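You operate a simulated robot arm through the tools that you are given. There is no shell and no other tool.

The job below is to be done with a simulated robot arm. You get a single attempt, and the scene is never put back.

TASK
Shut the drill down: tap shut, hose vented, coupling in cup, power off.

Only the result counts: the job must be done as asked and must still hold three seconds after the hand-in. Knocking over, shifting, dropping, spilling or breaking anything else fails it.

THE ROBOT
A 6-joint arm with a two-finger gripper, fixed in place. Base frame: the origin is on the floor under the middle of its stand, x ahead of it, y to its left, z up. Units: cm, rad, N and s.
It reaches about 157.2 cm from its shoulder. Its first joint turns from -2.897 to 2.897 rad. Payload 2.45 kg.
The tool frame sits at the grasp point between the pads (the TCP): z along the fingers, y along the line on which they close. The tips reach 2 cm beyond it. The gripper opens to 14 cm; its body begins 16.8 cm behind the TCP.
Orientation is that of the tool frame in the base frame, as a unit quaternion [w, x, y, z]. With the fingers straight down and closing along the base's y, the tool's x points along the base's -x, its y along +y and its z along -z.

THE INTERFACE
- The arm moves only by the tool nudge_tool. Its argument "deltas" is a list of rows, each a list of 6 numbers: the shift along the tool's x, y, z in cm, then the turn, a rotation vector about the tool's x, y, z in rad. In form: [[x, y, z, wx, wy, wz], ...]. A call has 1 to 20 rows; each row is the pose to reach, as a shift and turn from the pose commanded when the call began, along the tool's axes at that moment. "hand" is the closure in counts, from 0 (fully open) to 255 (shut), set as the call begins (left out, the last holds). A row lasts 0.2 s, in which the tool goes at most 5 cm and 0.15 rad; a call with a longer step from one row to the next is refused whole, and so is a gripper value outside its range. Where a pose cannot be reached the arm comes as near as it can. A force on the tool above 40 N (or 10 N above the force at the start of the call, whichever is more), or a blocked arm, ends the call early, and 0.2 s more pass. The fingers move at their own pace (about 4.5 cm/s each) and stop on an object; they squeeze with about 38 N. The grip force told is the motor's: it shows also when the fingers shut on nothing. Time passes only in rows, and 0.2 s behind the last, so rows that repeat a pose let the fingers close. It gives the time, the measured TCP pose, the force on the tool (base axes), the opening and the grip force at its end, in the units of the frame above (readings bear some noise), with the torque about the TCP (base axes, N m) and any sound that the robot's microphone picked up.
- Cameras (640 x 400 px; columns grow to the right, rows downward): "scene" is fixed at [5.02, -49.8, 154.31]; the picture's right is [0.80, -0.60, 0.00], its down [-0.31, -0.41, -0.86] and it looks along [0.51, 0.69, -0.52] (base axes); focal length 362 px, centre (320, 200). "wrist" rides on the gripper at [7.8, 1.1, -20.9] in the tool frame; the picture's right is [-0.14, 0.99, 0.00], its down [-0.92, -0.13, -0.37] and it looks along [-0.36, -0.05, 0.93] (tool axes); focal length 280 px, centre (320, 200). There is no depth. A picture from a camera that has moved, and an enlarged one, comes with that camera's place and axes in the base frame and with its lens.
- snapshot(camera): a new picture of that camera. No time passes.
- enlarge(camera, box): a new picture of the part [left, top, right, bottom] of that camera's present view, enlarged. No time passes.
- hand_in(): hands the job in; it is judged then, once.

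Places have to be worked out from the pictures, the camera data and where the tool is seen. Open the gripper and draw the arm clear of the work before you hand the job in, unless the task says otherwise.

The tools are called as name(argument=value, ...) on one line, values as JSON. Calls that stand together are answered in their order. nudge_tool: Moves the arm, as the interface text tells. Its arguments: {"type":"object","properties":{"deltas":{"type":"array","items":{"type":"array","items":{"type":"number"}}},"hand":{"type":"number"}},"required":["deltas"]} The other tools are called the same way: snapshot (camera) takes a picture; enlarge (camera, box) takes an enlarged picture of a part of a camera's view; hand_in () hands the job in.

At the start:

```text
time_s: 0.0
ee_pos: [37.5, 72.54, 115.05]
tcp_rot: [0.0, 0.0, 1.0, 0.0]
wrist_force: [0.9, 0.9, 0.5]
moment: [-0.02, 0.01, 0.0]
opening: 13.99
grip_force: 0.0
```

scene: 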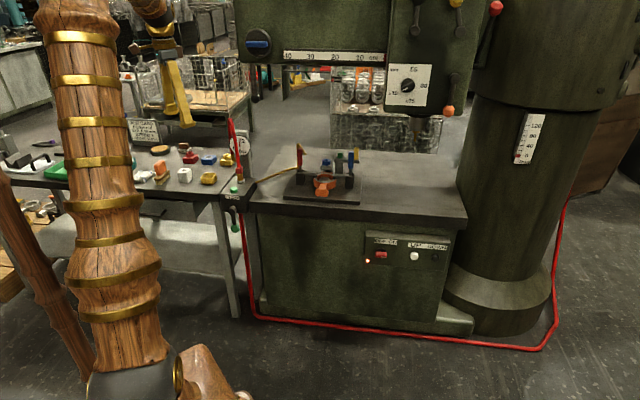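
wrist: 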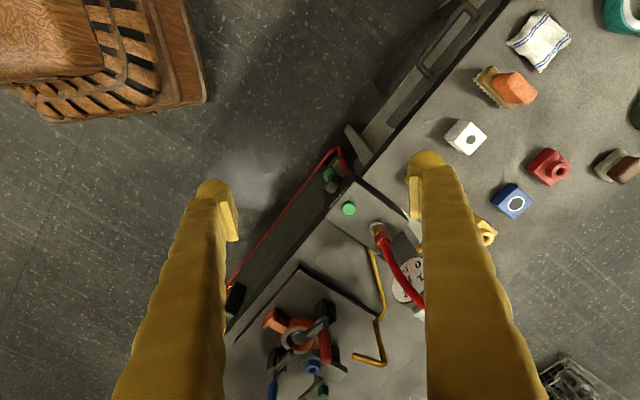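

I'll first look closer at the drill's table, valve area and switch panel in both cameras.

enlarge(camera="scene", box=[200, 110, 380, 240])

enlarge(camera="scene", box=[340, 220, 470, 290])

enlarge(camera="wrist", box=[220, 130, 460, 280])

enlarge(camera="wrist", box=[220, 250, 460, 400])

enlarge(camera="scene", box=[210, 0, 560, 180])

```text
3.08 times, centred on (290, 175) of scene
camera zoom: at [5.02, -49.8, 154.31], right [0.8, -0.6, 0.0], down [-0.31, -0.41, -0.86], along [0.51, 0.69, -0.52], focal length 1112 px, centre (412, 277)
```

zoom: 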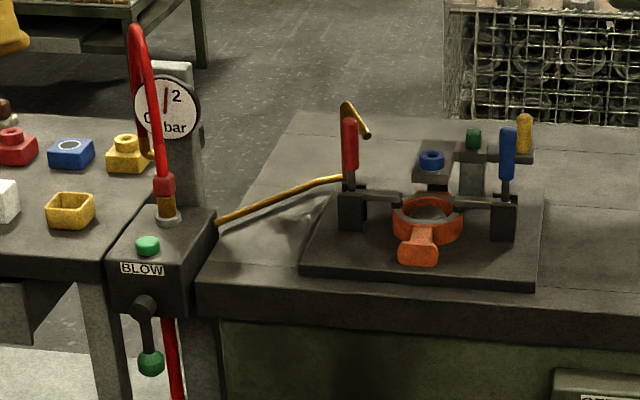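

```text
4.92 times, centred on (405, 255) of scene
camera zoom: at [5.02, -49.8, 154.31], right [0.8, -0.6, 0.0], down [-0.31, -0.41, -0.86], along [0.51, 0.69, -0.52], focal length 1780 px, centre (-98, -71)
```

zoom: 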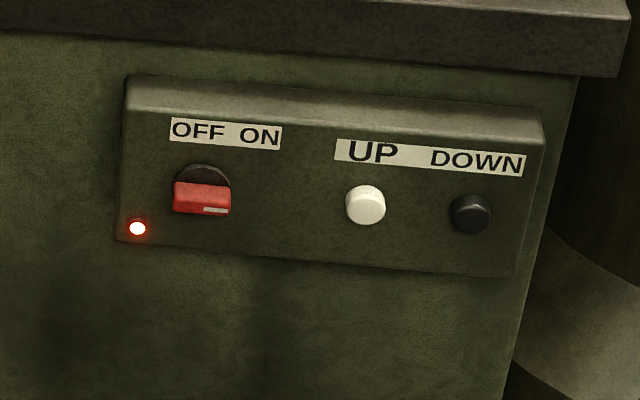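

```text
2.67 times, centred on (340, 205) of wrist
camera zoom: at [29.84, 73.66, 136.0], right [0.14, 0.99, 0.0], down [0.92, -0.13, 0.37], along [0.36, -0.05, -0.93], focal length 748 px, centre (267, 187)
```

zoom: 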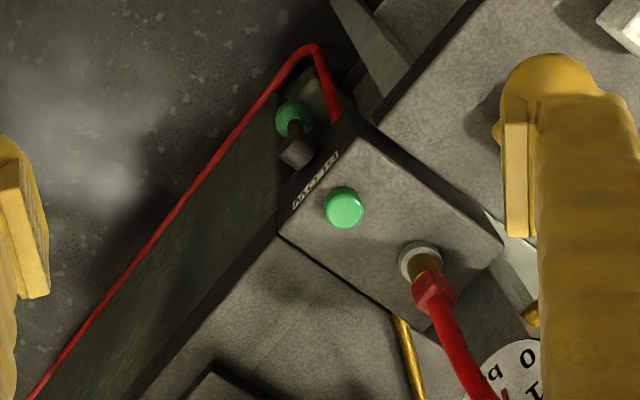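

```text
2.67 times, centred on (340, 325) of wrist
camera zoom: at [29.84, 73.66, 136.0], right [0.14, 0.99, 0.0], down [0.92, -0.13, 0.37], along [0.36, -0.05, -0.93], focal length 748 px, centre (267, -133)
```

zoom: 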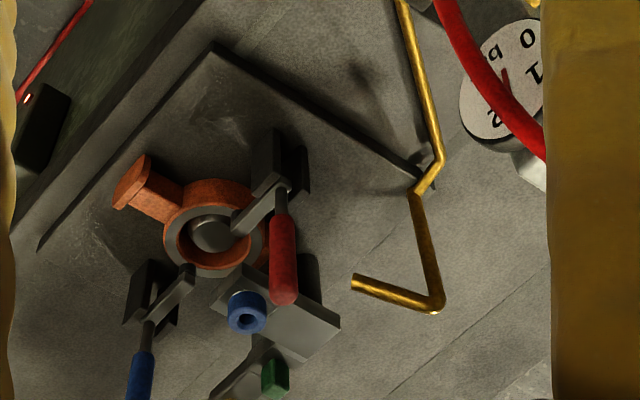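

```text
1.83 times, centred on (385, 90) of scene
camera zoom: at [5.02, -49.8, 154.31], right [0.8, -0.6, 0.0], down [-0.31, -0.41, -0.86], along [0.51, 0.69, -0.52], focal length 661 px, centre (201, 401)
```

zoom: 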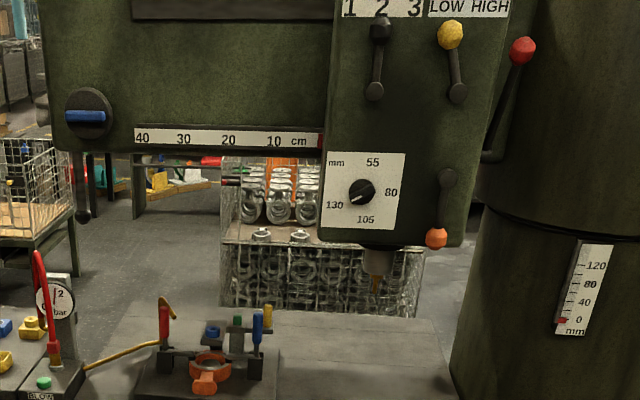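

The machine's front faces roughly (-0.7,-0.7) in the base frame; the block's BLOW button triangulates to about (54, 76.6, 80). I turn the tool 45° to face the machine and back off a little for a better look.

nudge_tool(deltas=[[0.5, -2, 0, 0, 0, -0.131], [1, -4, 0, 0, 0, -0.262], [1.5, -6, 0, 0, 0, -0.393], [2, -8, 0, 0, 0, -0.524], [2.5, -10, 0, 0, 0, -0.655], [3, -12, 0, 0, 0, -0.785]], hand=0)

```text
time_s: 1.4
ee_pos: [35.6, 60.04, 114.93]
tcp_rot: [0.0, -0.376, 0.927, 0.0]
wrist_force: [0.1, 0.3, -0.2]
moment: [0.02, 0.03, 0.01]
opening: 14.0
grip_force: 0.0
```

The arm moved as asked; now take both pictures.

snapshot(camera="wrist")

snapshot(camera="scene")

```text
taken
camera wrist: at [29.28, 55.38, 135.91], right [-0.59, 0.81, 0.0], down [0.75, 0.55, 0.37], along [0.3, 0.22, -0.93], focal length 280 px, centre (320, 200)
```

wrist: 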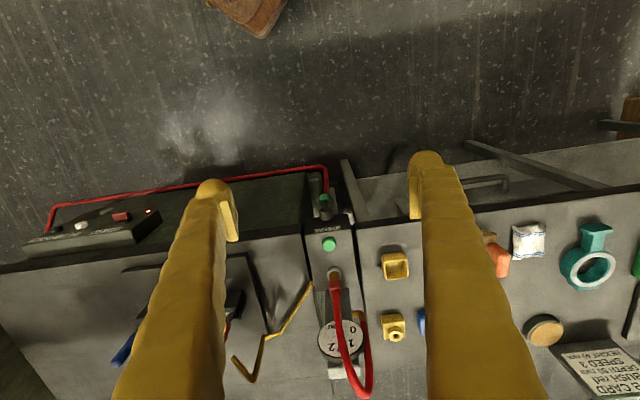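

```text
taken
```

scene: 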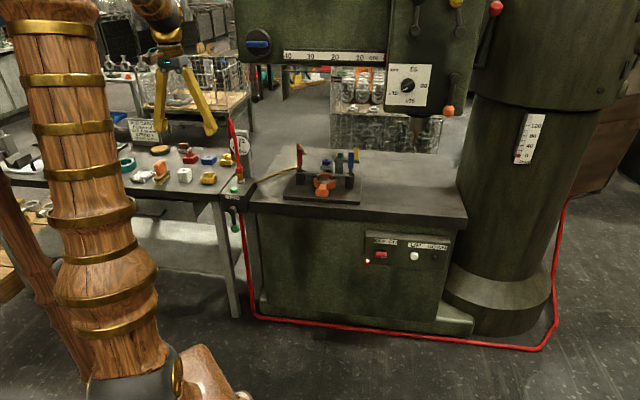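

The wrist view now shows the block, gauge, hose loop and bench; I enlarge those parts.

enlarge(camera="wrist", box=[230, 150, 470, 300])

enlarge(camera="wrist", box=[230, 260, 454, 400])

enlarge(camera="wrist", box=[460, 260, 640, 400])

enlarge(camera="scene", box=[90, 110, 260, 220])

```text
2.67 times, centred on (350, 225) of wrist
camera zoom: at [29.28, 55.38, 135.91], right [-0.59, 0.81, 0.0], down [0.75, 0.55, 0.37], along [0.3, 0.22, -0.93], focal length 748 px, centre (240, 133)
```

zoom: 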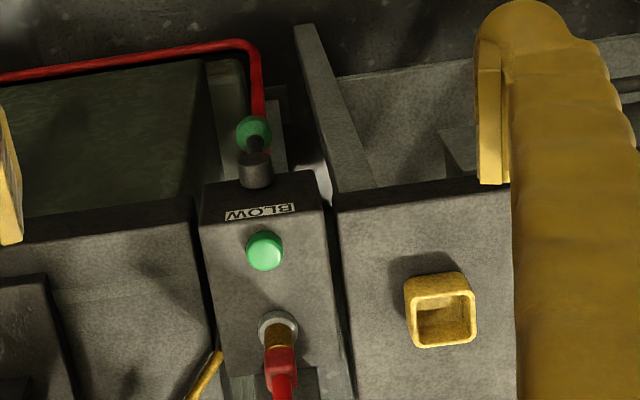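

```text
2.86 times, centred on (342, 330) of wrist
camera zoom: at [29.28, 55.38, 135.91], right [-0.59, 0.81, 0.0], down [0.75, 0.55, 0.37], along [0.3, 0.22, -0.93], focal length 801 px, centre (257, -171)
```

zoom: 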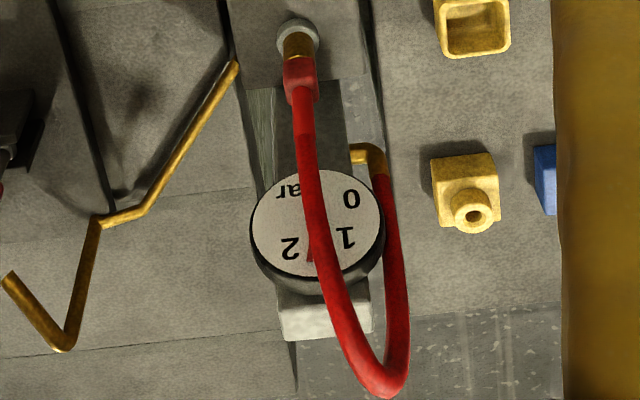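

```text
2.86 times, centred on (550, 330) of wrist
camera zoom: at [29.28, 55.38, 135.91], right [-0.59, 0.81, 0.0], down [0.75, 0.55, 0.37], along [0.3, 0.22, -0.93], focal length 801 px, centre (-337, -171)
```

zoom: 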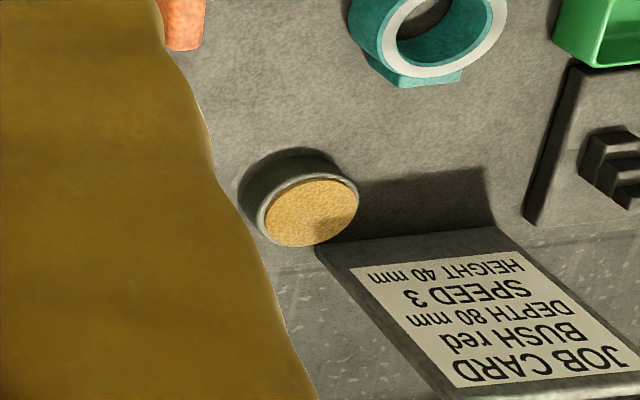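

```text
3.64 times, centred on (175, 165) of scene
camera zoom: at [5.02, -49.8, 154.31], right [0.8, -0.6, 0.0], down [-0.31, -0.41, -0.86], along [0.51, 0.69, -0.52], focal length 1315 px, centre (847, 327)
```

zoom: 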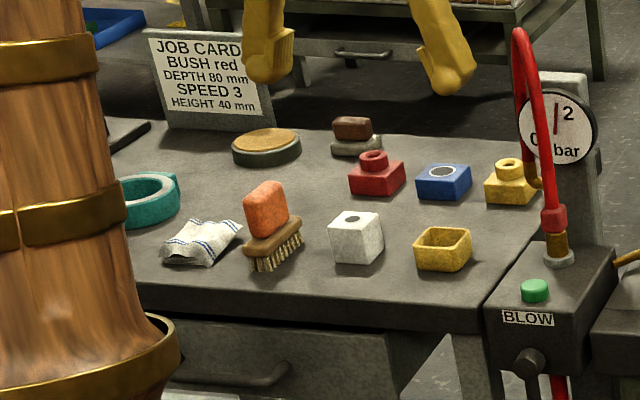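

The hose loop runs from the red coupling on the block's brass spigot to an elbow by the gauge (needle ~1.6 bar), and the yellow open box on the bench looks like the cup. I check the gripper's size and look at the power switch in the wrist view.

enlarge(camera="scene", box=[120, 0, 280, 150])

enlarge(camera="wrist", box=[0, 180, 200, 305])

enlarge(camera="wrist", box=[300, 280, 400, 400])

```text
2.67 times, centred on (200, 75) of scene
camera zoom: at [5.02, -49.8, 154.31], right [0.8, -0.6, 0.0], down [-0.31, -0.41, -0.86], along [0.51, 0.69, -0.52], focal length 964 px, centre (640, 533)
```

zoom: 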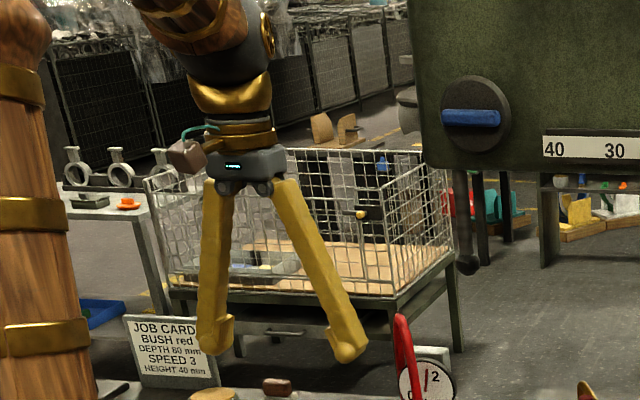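

```text
3.20 times, centred on (100, 242) of wrist
camera zoom: at [29.28, 55.38, 135.91], right [-0.59, 0.81, 0.0], down [0.75, 0.55, 0.37], along [0.3, 0.22, -0.93], focal length 897 px, centre (1024, 64)
```

zoom: 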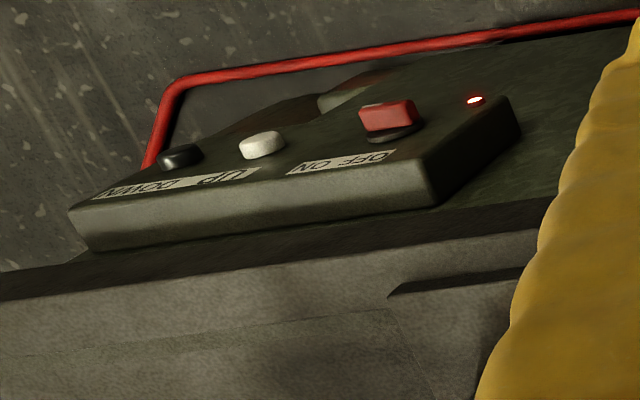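

```text
3.33 times, centred on (350, 340) of wrist
camera zoom: at [29.28, 55.38, 135.91], right [-0.59, 0.81, 0.0], down [0.75, 0.55, 0.37], along [0.3, 0.22, -0.93], focal length 935 px, centre (220, -267)
```

zoom: 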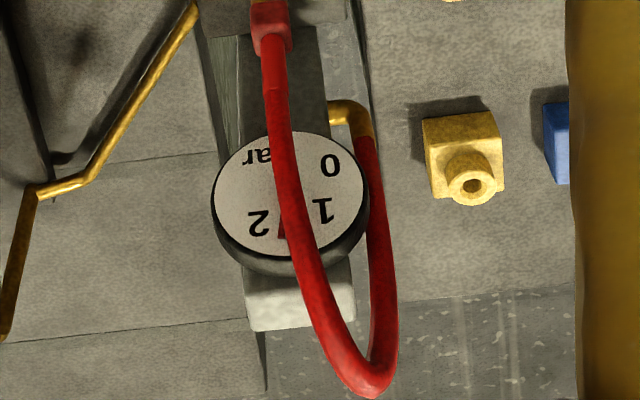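

The gripper is slim and the tap lever hangs down in front of the block (hub ~z 74, ball ~z 66). A one-row hold call will show how well the measured pose settles on the commanded one.

nudge_tool(deltas=[[0, 0, 0, 0, 0, 0], [0, 0, 0, 0, 0, 0]])

```text
time_s: 2.0
ee_pos: [35.46, 60.12, 114.94]
tcp_rot: [-0.002, -0.375, 0.927, 0.0]
wrist_force: [0.7, -0.8, 0.9]
moment: [-0.02, 0.0, 0.02]
opening: 13.97
grip_force: 0.1
```

The tool settles about 1 cm off the nominal command, so I'll work closed-loop. Next I tilt the tool 45° toward the machine and lower it to look at the tap from the front, staying ~14 cm off.

nudge_tool(deltas=[[-0.46, -0.26, 4.4, 0, -0.098, 0], [-0.92, -0.52, 8.8, 0, -0.196, 0], [-1.4, -0.8, 13.1, 0, -0.294, 0], [-1.85, -1.05, 17.5, 0, -0.392, 0], [-2.3, -1.3, 21.9, 0, -0.49, 0], [-2.8, -1.6, 26.2, 0, -0.589, 0], [-3.2, -1.8, 30.6, 0, -0.687, 0], [-3.7, -2.1, 35, 0, -0.785, 0], [-3.7, -2.1, 35, 0, -0.785, 0]])

snapshot(camera="wrist")

snapshot(camera="scene")

```text
time_s: 4.2
ee_pos: [41.62, 56.94, 79.42]
tcp_rot: [0.355, -0.251, 0.895, 0.094]
wrist_force: [-0.4, -0.5, 0.1]
moment: [0.02, 0.02, -0.04]
opening: 13.99
grip_force: 0.0
stopped in row 9: the arm was blocked; the commanded pose is now the measured one
```

```text
taken
camera wrist: at [23.93, 47.6, 89.33], right [-0.43, 0.9, 0.08], down [0.42, 0.12, 0.9], along [0.8, 0.42, -0.43], focal length 280 px, centre (320, 200)
```

wrist: 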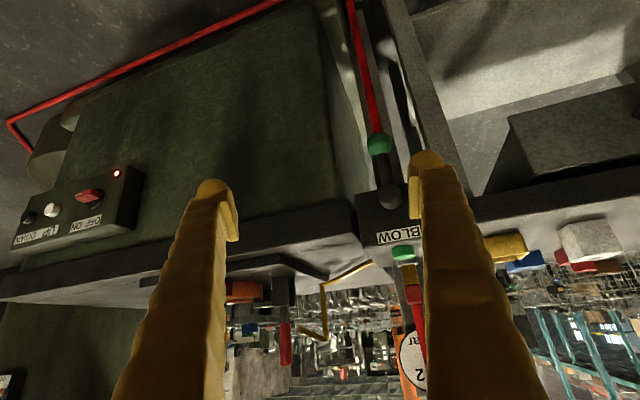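

```text
taken
```

scene: 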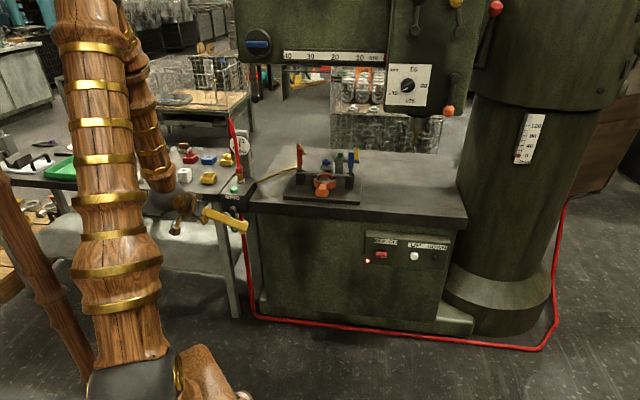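

The arm hit a limit (yaw lagged by ~14°), but this gives a good frontal view. I enlarge the tap, the switch and the gauge.

enlarge(camera="wrist", box=[320, 90, 480, 290])

enlarge(camera="wrist", box=[0, 150, 160, 260])

enlarge(camera="scene", box=[140, 140, 280, 250])

```text
2.00 times, centred on (400, 190) of wrist
camera zoom: at [23.93, 47.6, 89.33], right [-0.43, 0.9, 0.08], down [0.42, 0.12, 0.9], along [0.8, 0.42, -0.43], focal length 561 px, centre (160, 220)
```

zoom: 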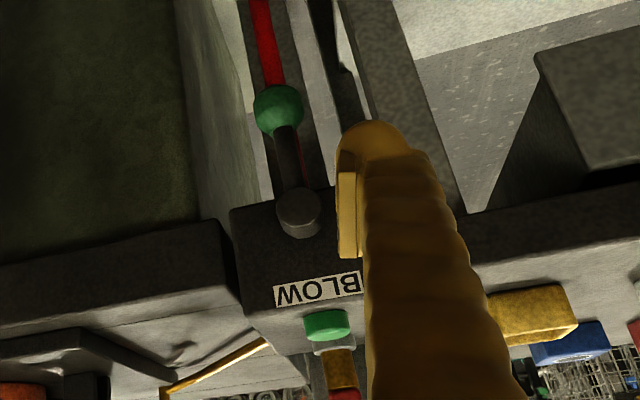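

```text
3.64 times, centred on (80, 205) of wrist
camera zoom: at [23.93, 47.6, 89.33], right [-0.43, 0.9, 0.08], down [0.42, 0.12, 0.9], along [0.8, 0.42, -0.43], focal length 1020 px, centre (1193, 182)
```

zoom: 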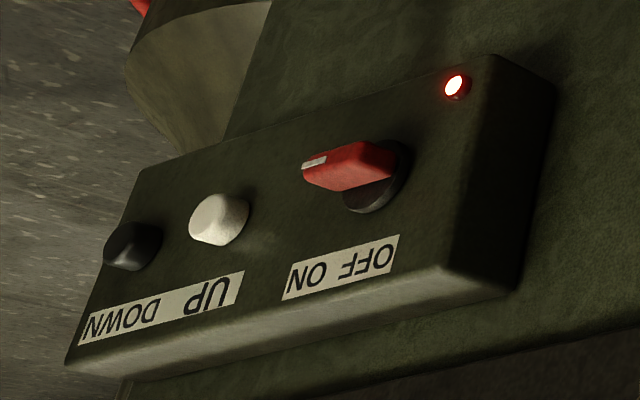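

```text
3.64 times, centred on (210, 195) of scene
camera zoom: at [5.02, -49.8, 154.31], right [0.8, -0.6, 0.0], down [-0.31, -0.41, -0.86], along [0.51, 0.69, -0.52], focal length 1315 px, centre (720, 218)
```

zoom: 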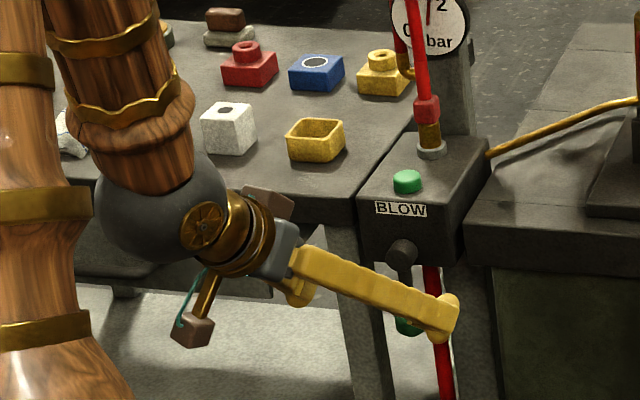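

The tap's hub triangulates to about (51.3, 73.1, 73) and the ball to (50.8, 72.6, 64.3), lever straight down (in line with the hose = open). I go to a pre-approach point ~8 cm before the ball along the fingers, correcting the yaw and closing the gripper to ~7 cm so it can straddle the ball.

nudge_tool(deltas=[[-0.3, 1.5, 2.8, -0.038, 0, -0.04], [-0.6, 3, 5.6, -0.076, 0, -0.08], [-0.9, 4.4, 8.4, -0.113, 0, -0.121], [-1.2, 5.9, 11.2, -0.15, 0, -0.161], [-1.48, 7.3, 14, -0.188, 0, -0.201], [-1.48, 7.3, 14, -0.188, 0, -0.201]], hand=128)

snapshot(camera="wrist")

enlarge(camera="scene", box=[140, 140, 280, 250])

```text
time_s: 5.6
ee_pos: [46.99, 69.08, 70.5]
tcp_rot: [0.338, -0.374, 0.853, 0.136]
wrist_force: [-0.2, 0.6, 0.3]
moment: [-0.01, 0.0, 0.01]
opening: 6.99
grip_force: 0.2
out of reach, approached as far as the arm can: row 5, 6
```

```text
taken
camera wrist: at [32.41, 55.32, 80.47], right [-0.65, 0.75, 0.07], down [0.37, 0.24, 0.9], along [0.66, 0.61, -0.43], focal length 280 px, centre (320, 200)
```

wrist: 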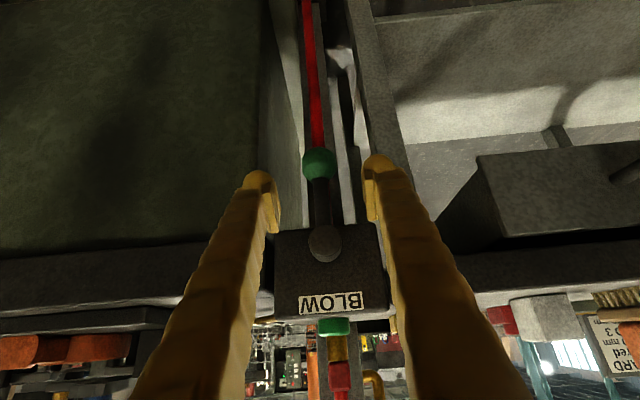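

```text
3.64 times, centred on (210, 195) of scene
camera zoom: at [5.02, -49.8, 154.31], right [0.8, -0.6, 0.0], down [-0.31, -0.41, -0.86], along [0.51, 0.69, -0.52], focal length 1315 px, centre (720, 218)
```

zoom: 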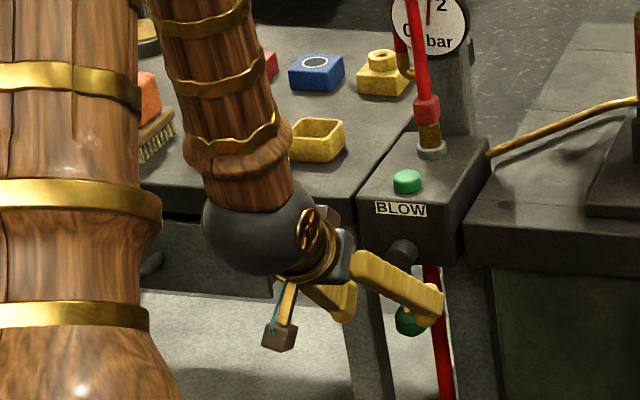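

The ball lies midway between the fingertips in the wrist view, 8.2 cm ahead along the tool axis. I advance to straddle it.

nudge_tool(deltas=[[0.1, 0, 2.5, 0, 0, 0], [0.2, -0.1, 5, 0, 0, 0], [0.4, -0.1, 7.8, 0, 0, 0], [0.4, -0.1, 7.8, 0, 0, 0]])

snapshot(camera="wrist")

enlarge(camera="scene", box=[160, 160, 280, 260])

```text
time_s: 6.6
ee_pos: [50.47, 73.01, 64.77]
tcp_rot: [0.338, -0.373, 0.854, 0.132]
wrist_force: [0.7, -0.3, -1.1]
moment: [0.05, -0.02, -0.02]
opening: 6.96
grip_force: 0.1
out of reach, approached as far as the arm can: row 1, 2, 3, 4
```

```text
taken
camera wrist: at [35.88, 59.38, 74.88], right [-0.65, 0.75, 0.07], down [0.37, 0.24, 0.9], along [0.66, 0.61, -0.43], focal length 280 px, centre (320, 200)
```

wrist: 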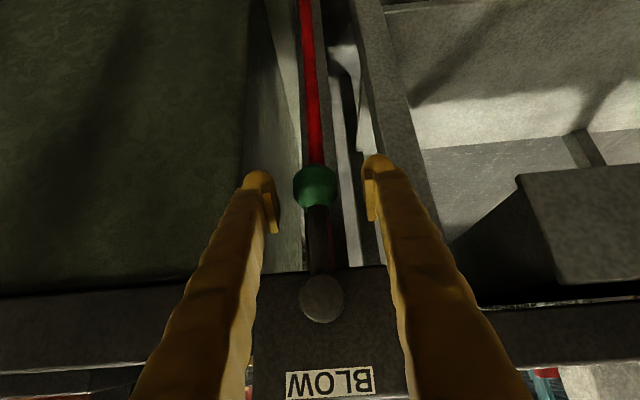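

```text
4.00 times, centred on (220, 210) of scene
camera zoom: at [5.02, -49.8, 154.31], right [0.8, -0.6, 0.0], down [-0.31, -0.41, -0.86], along [0.51, 0.69, -0.52], focal length 1446 px, centre (720, 160)
```

zoom: 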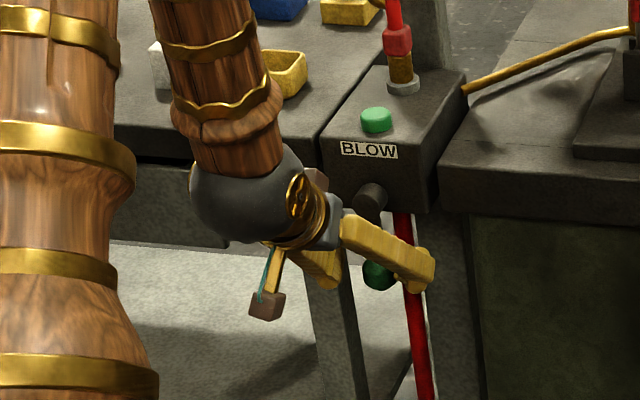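

The fingers straddle the ball with no contact. I probe the swing to the left (tool +y) gently along the lever's arc to about 30°.

nudge_tool(deltas=[[0, 0.8, 0, 0, 0, 0], [0, 1.6, 0, 0, 0, 0], [-0.03, 2.3, -0.03, 0, 0, 0], [-0.09, 3.1, -0.1, 0, 0, 0], [-0.2, 3.85, -0.22, 0, 0, 0], [-0.35, 4.6, -0.38, 0, 0, 0], [-0.55, 5.3, -0.6, 0, 0, 0], [-0.79, 5.95, -0.86, 0, 0, 0]])

snapshot(camera="wrist")

```text
time_s: 7.7
ee_pos: [48.52, 74.79, 64.97]
tcp_rot: [0.338, -0.37, 0.854, 0.136]
wrist_force: [18.0, -28.6, 17.0]
moment: [-0.82, -0.64, -0.68]
opening: 9.4
grip_force: 18.2
out of reach, approached as far as the arm can: row 1
stopped in row 5: the force on the tool passed its limit at 43 N (the readings are from after the stop); the commanded pose is now the measured one
```

```text
taken
camera wrist: at [33.9, 61.15, 74.96], right [-0.65, 0.76, 0.08], down [0.37, 0.23, 0.9], along [0.66, 0.61, -0.43], focal length 280 px, centre (320, 200)
```

wrist: 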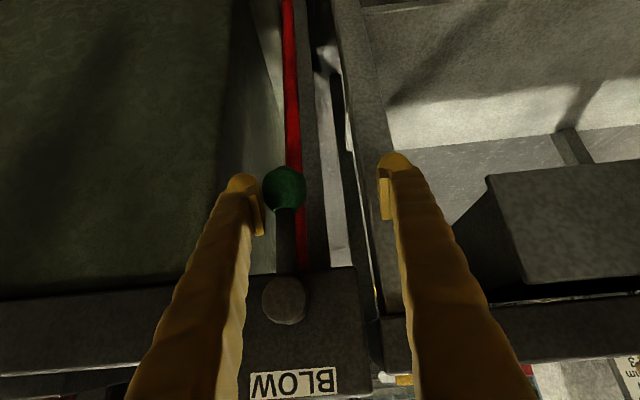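

The lever would not go left (43 N, the finger was pushed open, lever unmoved), so left is the stop. I back off and sweep the other way, to the right.

nudge_tool(deltas=[[0, -1.5, 0, 0, 0, 0], [0, -3, 0, 0, 0, 0], [0, -4.2, 0, 0, 0, 0], [-0.01, -5.0, -0.01, 0, 0, 0], [-0.03, -5.6, -0.03, 0, 0, 0], [-0.09, -6.3, -0.1, 0, 0, 0], [-0.2, -7.0, -0.22, 0, 0, 0], [-0.35, -7.7, -0.38, 0, 0, 0], [-0.55, -8.4, -0.6, 0, 0, 0], [-0.79, -9.05, -0.86, 0, 0, 0]])

snapshot(camera="wrist")

```text
time_s: 9.9
ee_pos: [54.31, 69.49, 66.54]
tcp_rot: [0.34, -0.368, 0.856, 0.127]
wrist_force: [-7.1, 0.0, -5.8]
moment: [-0.15, -0.2, 0.18]
opening: 7.24
grip_force: 2.5
out of reach, approached as far as the arm can: row 3, 4, 5, 6, 7, 8, 9, 10
```

```text
taken
camera wrist: at [39.4, 56.13, 76.54], right [-0.64, 0.76, 0.06], down [0.37, 0.24, 0.9], along [0.67, 0.6, -0.44], focal length 280 px, centre (320, 200)
```

wrist: 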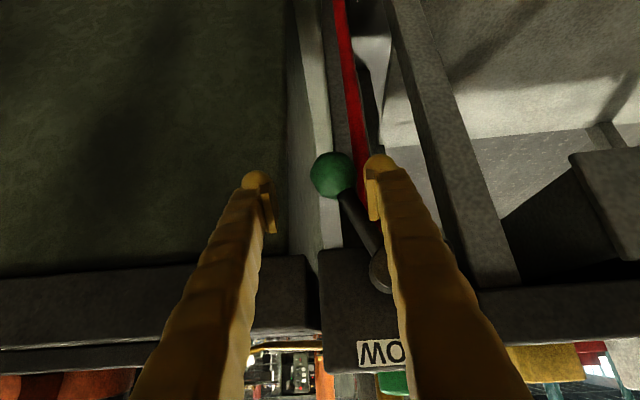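

The lever turns to the right (now ~23°, modest force). I continue along the arc, getting the finger under the stem to push it upward.

nudge_tool(deltas=[[0.07, -0.9, 0.07, 0, 0, 0], [0.14, -1.8, 0.15, 0, 0, 0], [0, -2.6, 0, 0, 0, 0], [-0.2, -3.3, -0.22, 0, 0, 0], [-0.54, -3.9, -0.59, 0, 0, 0], [-0.95, -4.4, -1.03, 0, 0, 0]])

snapshot(camera="wrist")

enlarge(camera="scene", box=[160, 160, 280, 260])

```text
time_s: 11.3
ee_pos: [55.5, 67.91, 68.22]
tcp_rot: [0.341, -0.358, 0.86, 0.126]
wrist_force: [-13.6, -8.4, -7.8]
moment: [-0.21, -0.41, 0.45]
opening: 7.13
grip_force: 2.0
out of reach, approached as far as the arm can: row 1, 2, 3, 4, 5, 6
```

```text
taken
camera wrist: at [40.42, 54.96, 78.19], right [-0.62, 0.78, 0.06], down [0.38, 0.23, 0.9], along [0.68, 0.58, -0.44], focal length 280 px, centre (320, 200)
```

wrist: 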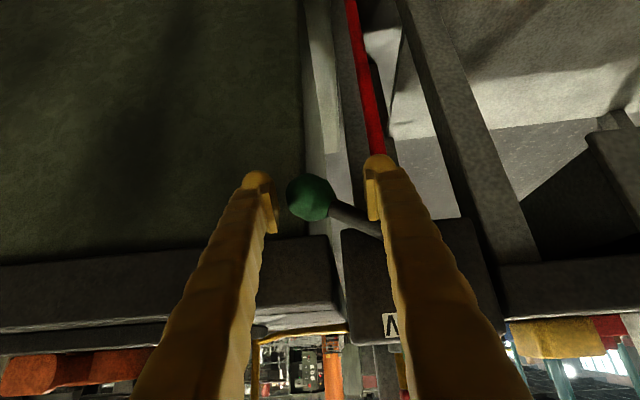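

```text
4.00 times, centred on (220, 210) of scene
camera zoom: at [5.02, -49.8, 154.31], right [0.8, -0.6, 0.0], down [-0.31, -0.41, -0.86], along [0.51, 0.69, -0.52], focal length 1446 px, centre (720, 160)
```

zoom: 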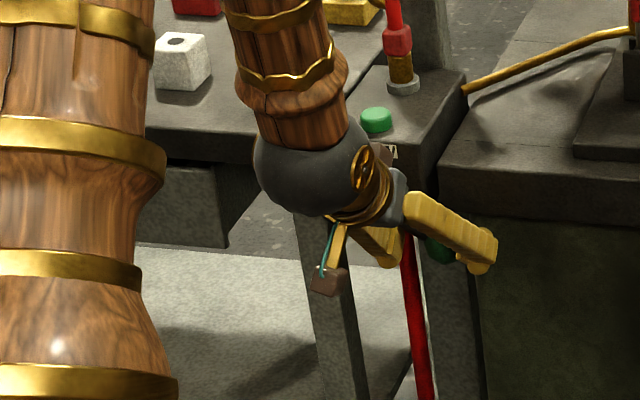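

Lever is now at ~57°. I keep lifting with the finger under the stem.

nudge_tool(deltas=[[-0.41, -0.3, -0.44, 0, 0, 0], [-0.81, -0.6, -0.88, 0, 0, 0], [-1.22, -0.8, -1.32, 0, 0, 0], [-1.63, -1.0, -1.76, 0, 0, 0], [-1.63, -1.0, -1.76, 0, 0, 0]])

snapshot(camera="wrist")

```text
time_s: 11.9
ee_pos: [54.93, 68.15, 68.96]
tcp_rot: [0.339, -0.36, 0.86, 0.126]
wrist_force: [0.2, -11.5, -10.1]
moment: [-0.3, -0.45, 0.44]
opening: 7.39
grip_force: 15.7
out of reach, approached as far as the arm can: row 1, 2, 3
stopped in row 3: the force on the tool passed its limit at 127 N (the readings are from after the stop); the commanded pose is now the measured one
```

```text
taken
camera wrist: at [39.95, 55.12, 79.17], right [-0.63, 0.77, 0.07], down [0.38, 0.23, 0.9], along [0.68, 0.59, -0.44], focal length 280 px, centre (320, 200)
```

wrist: 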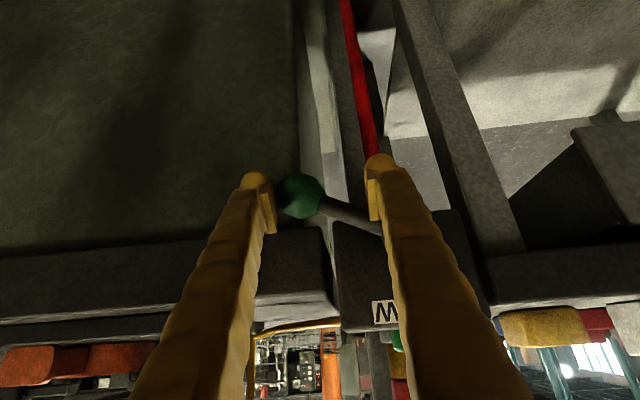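

The ball got wedged between both fingers (127 N spike), so the tool must sit further right. I open the fingers slightly and shift right, then look again.

nudge_tool(deltas=[[0, 0, 0, 0, 0, 0], [0.1, -0.5, 0.1, 0, 0, 0], [0.2, -1.0, 0.22, 0, 0, 0], [0.2, -1.6, 0.22, 0, 0, 0], [0.2, -1.6, 0.22, 0, 0, 0]], hand=85)

snapshot(camera="wrist")

enlarge(camera="scene", box=[160, 160, 280, 260])

```text
time_s: 13.1
ee_pos: [55.66, 67.48, 68.83]
tcp_rot: [0.341, -0.356, 0.861, 0.126]
wrist_force: [-0.5, -1.0, 0.3]
moment: [-0.03, -0.02, 0.01]
opening: 9.37
grip_force: 0.5
out of reach, approached as far as the arm can: row 4, 5
```

```text
taken
camera wrist: at [40.51, 54.56, 78.98], right [-0.62, 0.78, 0.07], down [0.38, 0.22, 0.9], along [0.69, 0.58, -0.44], focal length 280 px, centre (320, 200)
```

wrist: 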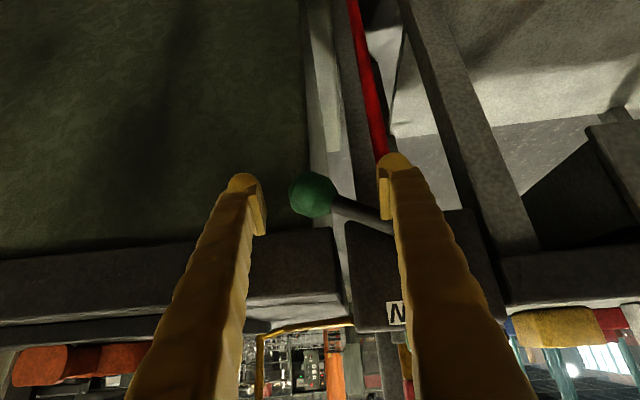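

```text
4.00 times, centred on (220, 210) of scene
camera zoom: at [5.02, -49.8, 154.31], right [0.8, -0.6, 0.0], down [-0.31, -0.41, -0.86], along [0.51, 0.69, -0.52], focal length 1446 px, centre (720, 160)
```

zoom: 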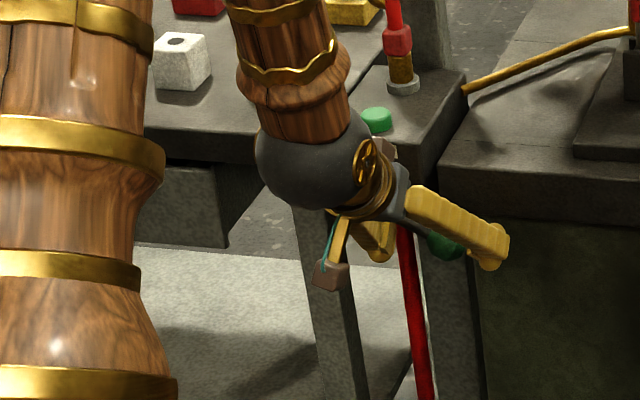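

No contact force now and the lever stays at ~62°. The arm can't go further right at this tilt, so I reduce the tilt by ~0.25 rad and retry the shift right.

nudge_tool(deltas=[[0, 0, 0, 0, 0.08, 0], [0, -0.5, 0, 0, 0.16, 0], [0, -1.0, 0, 0, 0.25, 0], [0, -1.5, 0, 0, 0.25, 0], [0, -1.5, 0, 0, 0.25, 0]])

snapshot(camera="wrist")

```text
time_s: 14.2
ee_pos: [56.41, 66.28, 68.65]
tcp_rot: [0.227, -0.375, 0.895, 0.082]
wrist_force: [-8.1, -1.2, -2.2]
moment: [-0.11, -0.19, 0.36]
opening: 9.6
grip_force: 2.1
stopped in row 5: the force on the tool passed its limit at 41 N (the readings are from after the stop); the commanded pose is now the measured one
```

```text
taken
camera wrist: at [43.62, 55.52, 83.54], right [-0.62, 0.79, 0.04], down [0.53, 0.38, 0.76], along [0.58, 0.49, -0.65], focal length 280 px, centre (320, 200)
```

wrist: 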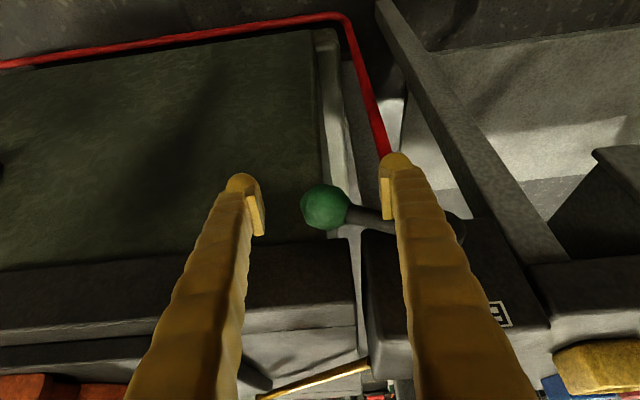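

With less tilt the arm reaches freely; the lever is at ~68° with the left finger's front face against the stem. I lift slowly.

nudge_tool(deltas=[[-0.12, 0, -0.22, 0, 0, 0], [-0.23, 0, -0.44, 0, 0, 0], [-0.35, 0, -0.66, 0, 0, 0], [-0.47, 0, -0.88, 0, 0, 0], [-0.59, 0, -1.1, 0, 0, 0], [-0.7, 0, -1.32, 0, 0, 0]])

snapshot(camera="wrist")

```text
time_s: 15.3
ee_pos: [56.25, 66.17, 69.72]
tcp_rot: [0.226, -0.375, 0.895, 0.081]
wrist_force: [-1.8, -2.2, -1.5]
moment: [0.01, -0.02, 0.13]
opening: 9.33
grip_force: 0.0
stopped in row 5: the force on the tool passed its limit at 41 N (the readings are from after the stop); the commanded pose is now the measured one
```

```text
taken
camera wrist: at [43.56, 55.43, 84.56], right [-0.62, 0.79, 0.04], down [0.53, 0.38, 0.76], along [0.58, 0.49, -0.65], focal length 280 px, centre (320, 200)
```

wrist: 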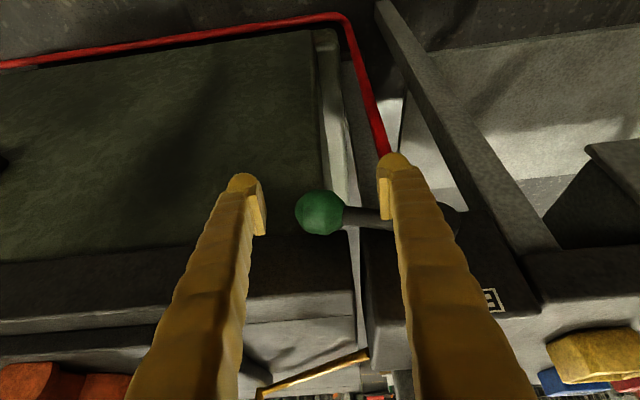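

The lever is at ~76° and rising; I keep lifting in small steps.

nudge_tool(deltas=[[-0.15, 0, -0.22, 0, 0, 0], [-0.3, 0, -0.44, 0, 0, 0], [-0.45, 0, -0.66, 0, 0, 0], [-0.6, 0, -0.88, 0, 0, 0], [-0.75, 0, -1.1, 0, 0, 0], [-0.9, 0, -1.32, 0, 0, 0]])

snapshot(camera="wrist")

enlarge(camera="scene", box=[160, 140, 280, 240])

```text
time_s: 16.2
ee_pos: [56.1, 66.1, 70.4]
tcp_rot: [0.224, -0.376, 0.895, 0.08]
wrist_force: [-2.1, -2.0, -2.2]
moment: [-0.1, -0.09, 0.11]
opening: 9.32
grip_force: 0.1
stopped in row 4: the force on the tool passed its limit at 43 N (the readings are from after the stop); the commanded pose is now the measured one
```

```text
taken
camera wrist: at [43.48, 55.39, 85.34], right [-0.62, 0.79, 0.04], down [0.53, 0.38, 0.75], along [0.58, 0.49, -0.66], focal length 280 px, centre (320, 200)
```

wrist: 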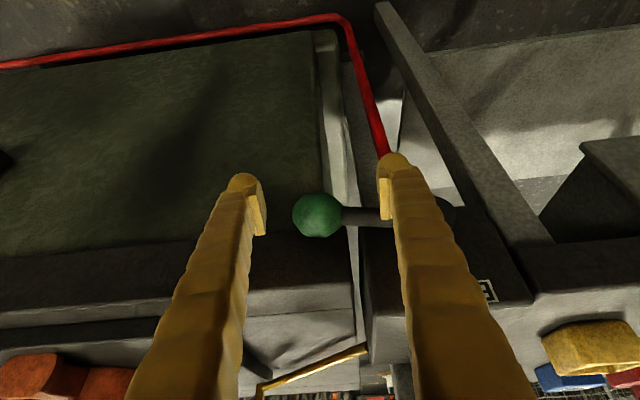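

```text
4.00 times, centred on (220, 190) of scene
camera zoom: at [5.02, -49.8, 154.31], right [0.8, -0.6, 0.0], down [-0.31, -0.41, -0.86], along [0.51, 0.69, -0.52], focal length 1446 px, centre (720, 240)
```

zoom: 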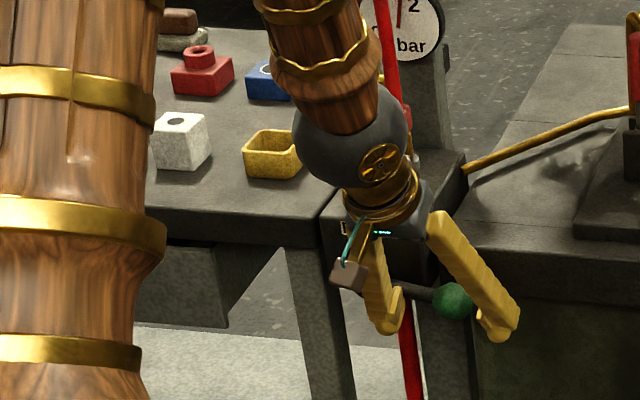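

Lever is at roughly 78–80°. I lower a touch, close to ~5.8 cm so the finger pushes nearer the ball (longer arm), then lift again.

nudge_tool(deltas=[[0.28, 0, 0.53, 0, 0, 0], [0.28, 0, 0.53, 0, 0, 0], [0.28, 0, 0.53, 0, 0, 0], [0.28, 0, 0.53, 0, 0, 0], [0.0, 0, 0.1, 0, 0, 0], [-0.2, 0, -0.25, 0, 0, 0], [-0.4, 0, -0.5, 0, 0, 0], [-0.6, 0, -0.75, 0, 0, 0], [-0.8, 0, -1.0, 0, 0, 0]], hand=150)

snapshot(camera="wrist")

enlarge(camera="scene", box=[160, 140, 280, 240])

```text
time_s: 18.0
ee_pos: [55.96, 66.13, 71.21]
tcp_rot: [0.221, -0.377, 0.896, 0.08]
wrist_force: [-1.7, -2.7, -1.9]
moment: [-0.05, -0.06, 0.08]
opening: 5.72
grip_force: 0.0
stopped in row 8: the force on the tool passed its limit at 42 N (the readings are from after the stop); the commanded pose is now the measured one
```

```text
taken
camera wrist: at [43.45, 55.39, 86.1], right [-0.62, 0.78, 0.04], down [0.54, 0.39, 0.75], along [0.57, 0.49, -0.66], focal length 280 px, centre (320, 200)
```

wrist: 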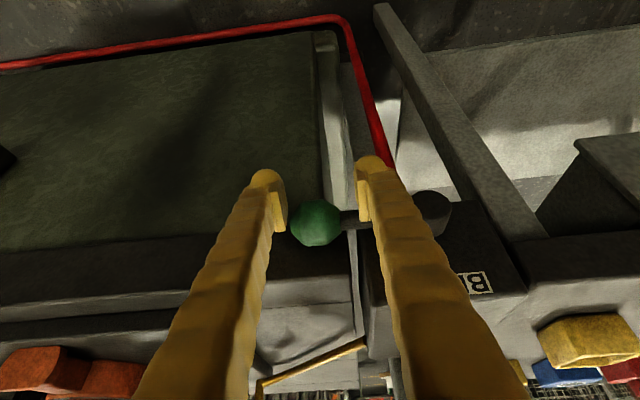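

```text
4.00 times, centred on (220, 190) of scene
camera zoom: at [5.02, -49.8, 154.31], right [0.8, -0.6, 0.0], down [-0.31, -0.41, -0.86], along [0.51, 0.69, -0.52], focal length 1446 px, centre (720, 240)
```

zoom: 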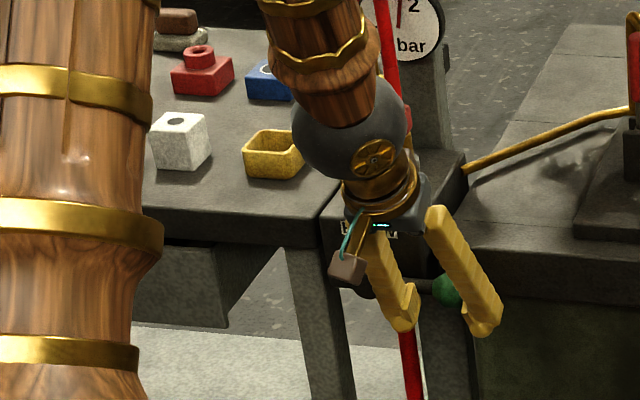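

The lever is now within a few degrees of horizontal. One more lift to find the stop.

nudge_tool(deltas=[[-0.15, 0, -0.22, 0, 0, 0], [-0.3, 0, -0.44, 0, 0, 0], [-0.45, 0, -0.66, 0, 0, 0], [-0.6, 0, -0.88, 0, 0, 0], [-0.75, 0, -1.1, 0, 0, 0]])

snapshot(camera="wrist")

enlarge(camera="scene", box=[190, 170, 270, 230])

```text
time_s: 18.7
ee_pos: [55.89, 65.93, 71.43]
tcp_rot: [0.218, -0.377, 0.897, 0.079]
wrist_force: [-2.1, -3.6, -6.7]
moment: [-0.2, -0.11, 0.1]
opening: 5.69
grip_force: 0.1
stopped in row 3: the force on the tool passed its limit at 45 N (the readings are from after the stop); the commanded pose is now the measured one
```

```text
taken
camera wrist: at [43.38, 55.32, 86.46], right [-0.62, 0.78, 0.04], down [0.54, 0.39, 0.75], along [0.57, 0.48, -0.66], focal length 280 px, centre (320, 200)
```

wrist: 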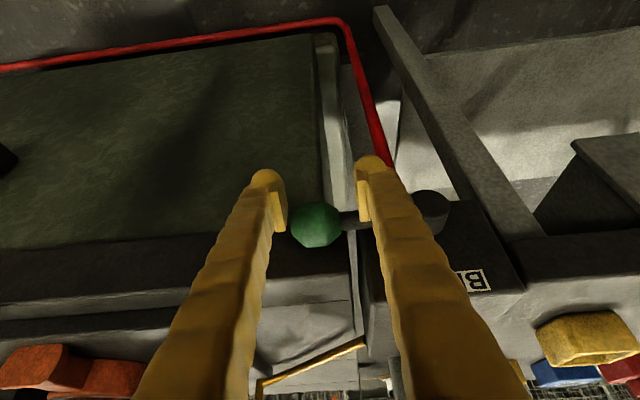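

```text
6.67 times, centred on (230, 200) of scene
camera zoom: at [5.02, -49.8, 154.31], right [0.8, -0.6, 0.0], down [-0.31, -0.41, -0.86], along [0.51, 0.69, -0.52], focal length 2410 px, centre (920, 200)
```

zoom: 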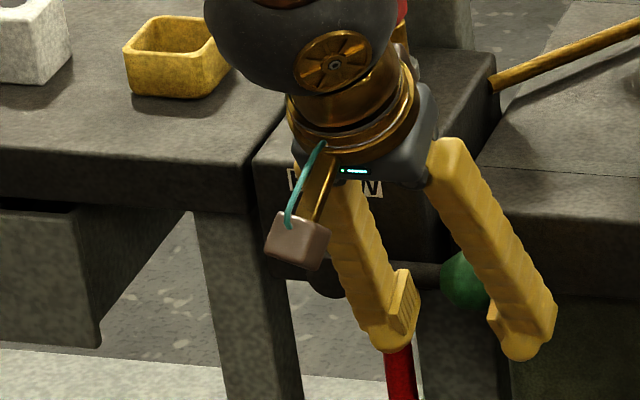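

The lever barely moved on this last push and looks horizontal. I draw back off the lever, first outward, then along the fingers, to check it in the clear.

nudge_tool(deltas=[[0.6, 0, 0, 0, 0, 0], [1.5, 0, 0, 0, 0, 0], [2, 0, -2, 0, 0, 0], [2.5, 0, -5, 0, 0, 0], [3, 0, -8.5, 0, 0, 0], [4, 0, -12, 0, 0, 0], [4, 0, -12, 0, 0, 0]])

snapshot(camera="wrist")

enlarge(camera="scene", box=[190, 110, 290, 230])

```text
time_s: 20.3
ee_pos: [49.53, 59.76, 80.42]
tcp_rot: [0.219, -0.378, 0.896, 0.079]
wrist_force: [0.2, -0.7, 0.8]
moment: [0.01, 0.02, -0.01]
opening: 5.75
grip_force: 0.1
```

```text
taken
camera wrist: at [36.99, 49.04, 95.46], right [-0.62, 0.78, 0.04], down [0.54, 0.39, 0.75], along [0.57, 0.48, -0.66], focal length 280 px, centre (320, 200)
```

wrist: 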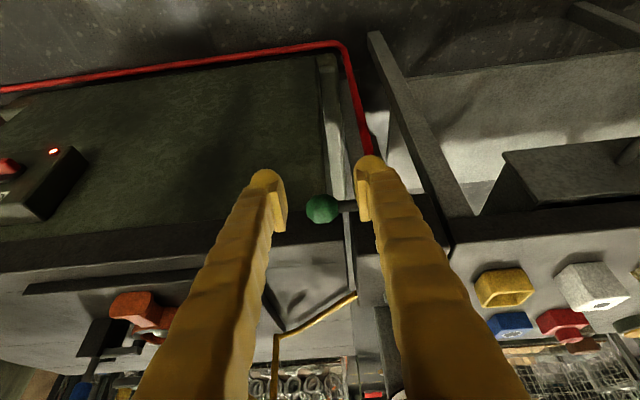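

```text
3.33 times, centred on (240, 170) of scene
camera zoom: at [5.02, -49.8, 154.31], right [0.8, -0.6, 0.0], down [-0.31, -0.41, -0.86], along [0.51, 0.69, -0.52], focal length 1205 px, centre (587, 300)
```

zoom: 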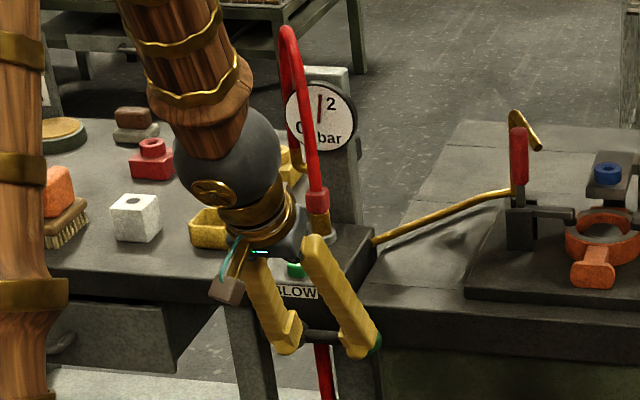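

The stem looks horizontal and stays put. I raise the tool, set it vertical and look down at the tap and gauge from above.

nudge_tool(deltas=[[-2.2, 1.3, -3.4, 0, 0.094, 0], [-4.4, 2.6, -6.8, 0, 0.188, 0], [-6.5, 3.8, -10.3, 0, 0.283, 0], [-8.7, 5.1, -13.7, 0, 0.377, 0], [-10.9, 6.4, -17.1, 0, 0.471, 0], [-10.9, 6.4, -17.1, 0, 0.471, 0]], hand=0)

snapshot(camera="wrist")

enlarge(camera="scene", box=[190, 110, 290, 250])

```text
time_s: 21.7
ee_pos: [45.98, 66.12, 100.32]
tcp_rot: [0.004, -0.385, 0.923, -0.011]
wrist_force: [-0.3, 0.3, 0.0]
moment: [-0.01, -0.01, -0.02]
opening: 14.02
grip_force: 0.0
```

```text
taken
camera wrist: at [39.43, 61.65, 121.26], right [-0.61, 0.79, -0.02], down [0.73, 0.57, 0.37], along [0.31, 0.21, -0.93], focal length 280 px, centre (320, 200)
```

wrist: 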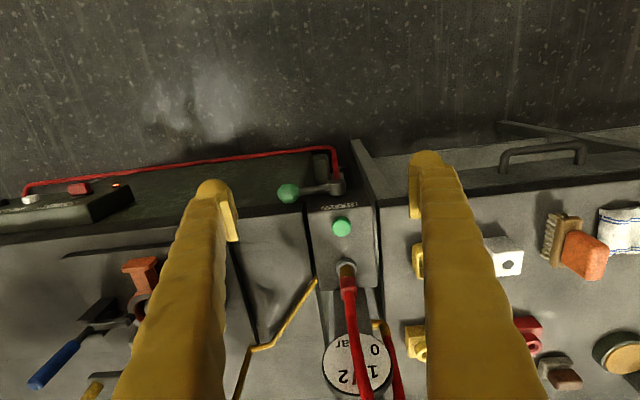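

```text
2.86 times, centred on (240, 180) of scene
camera zoom: at [5.02, -49.8, 154.31], right [0.8, -0.6, 0.0], down [-0.31, -0.41, -0.86], along [0.51, 0.69, -0.52], focal length 1033 px, centre (549, 257)
```

zoom: 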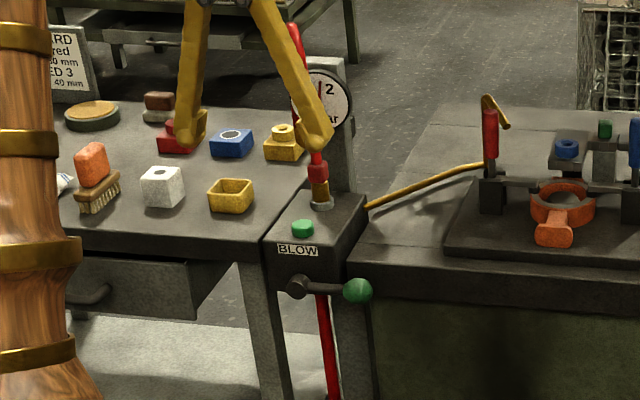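

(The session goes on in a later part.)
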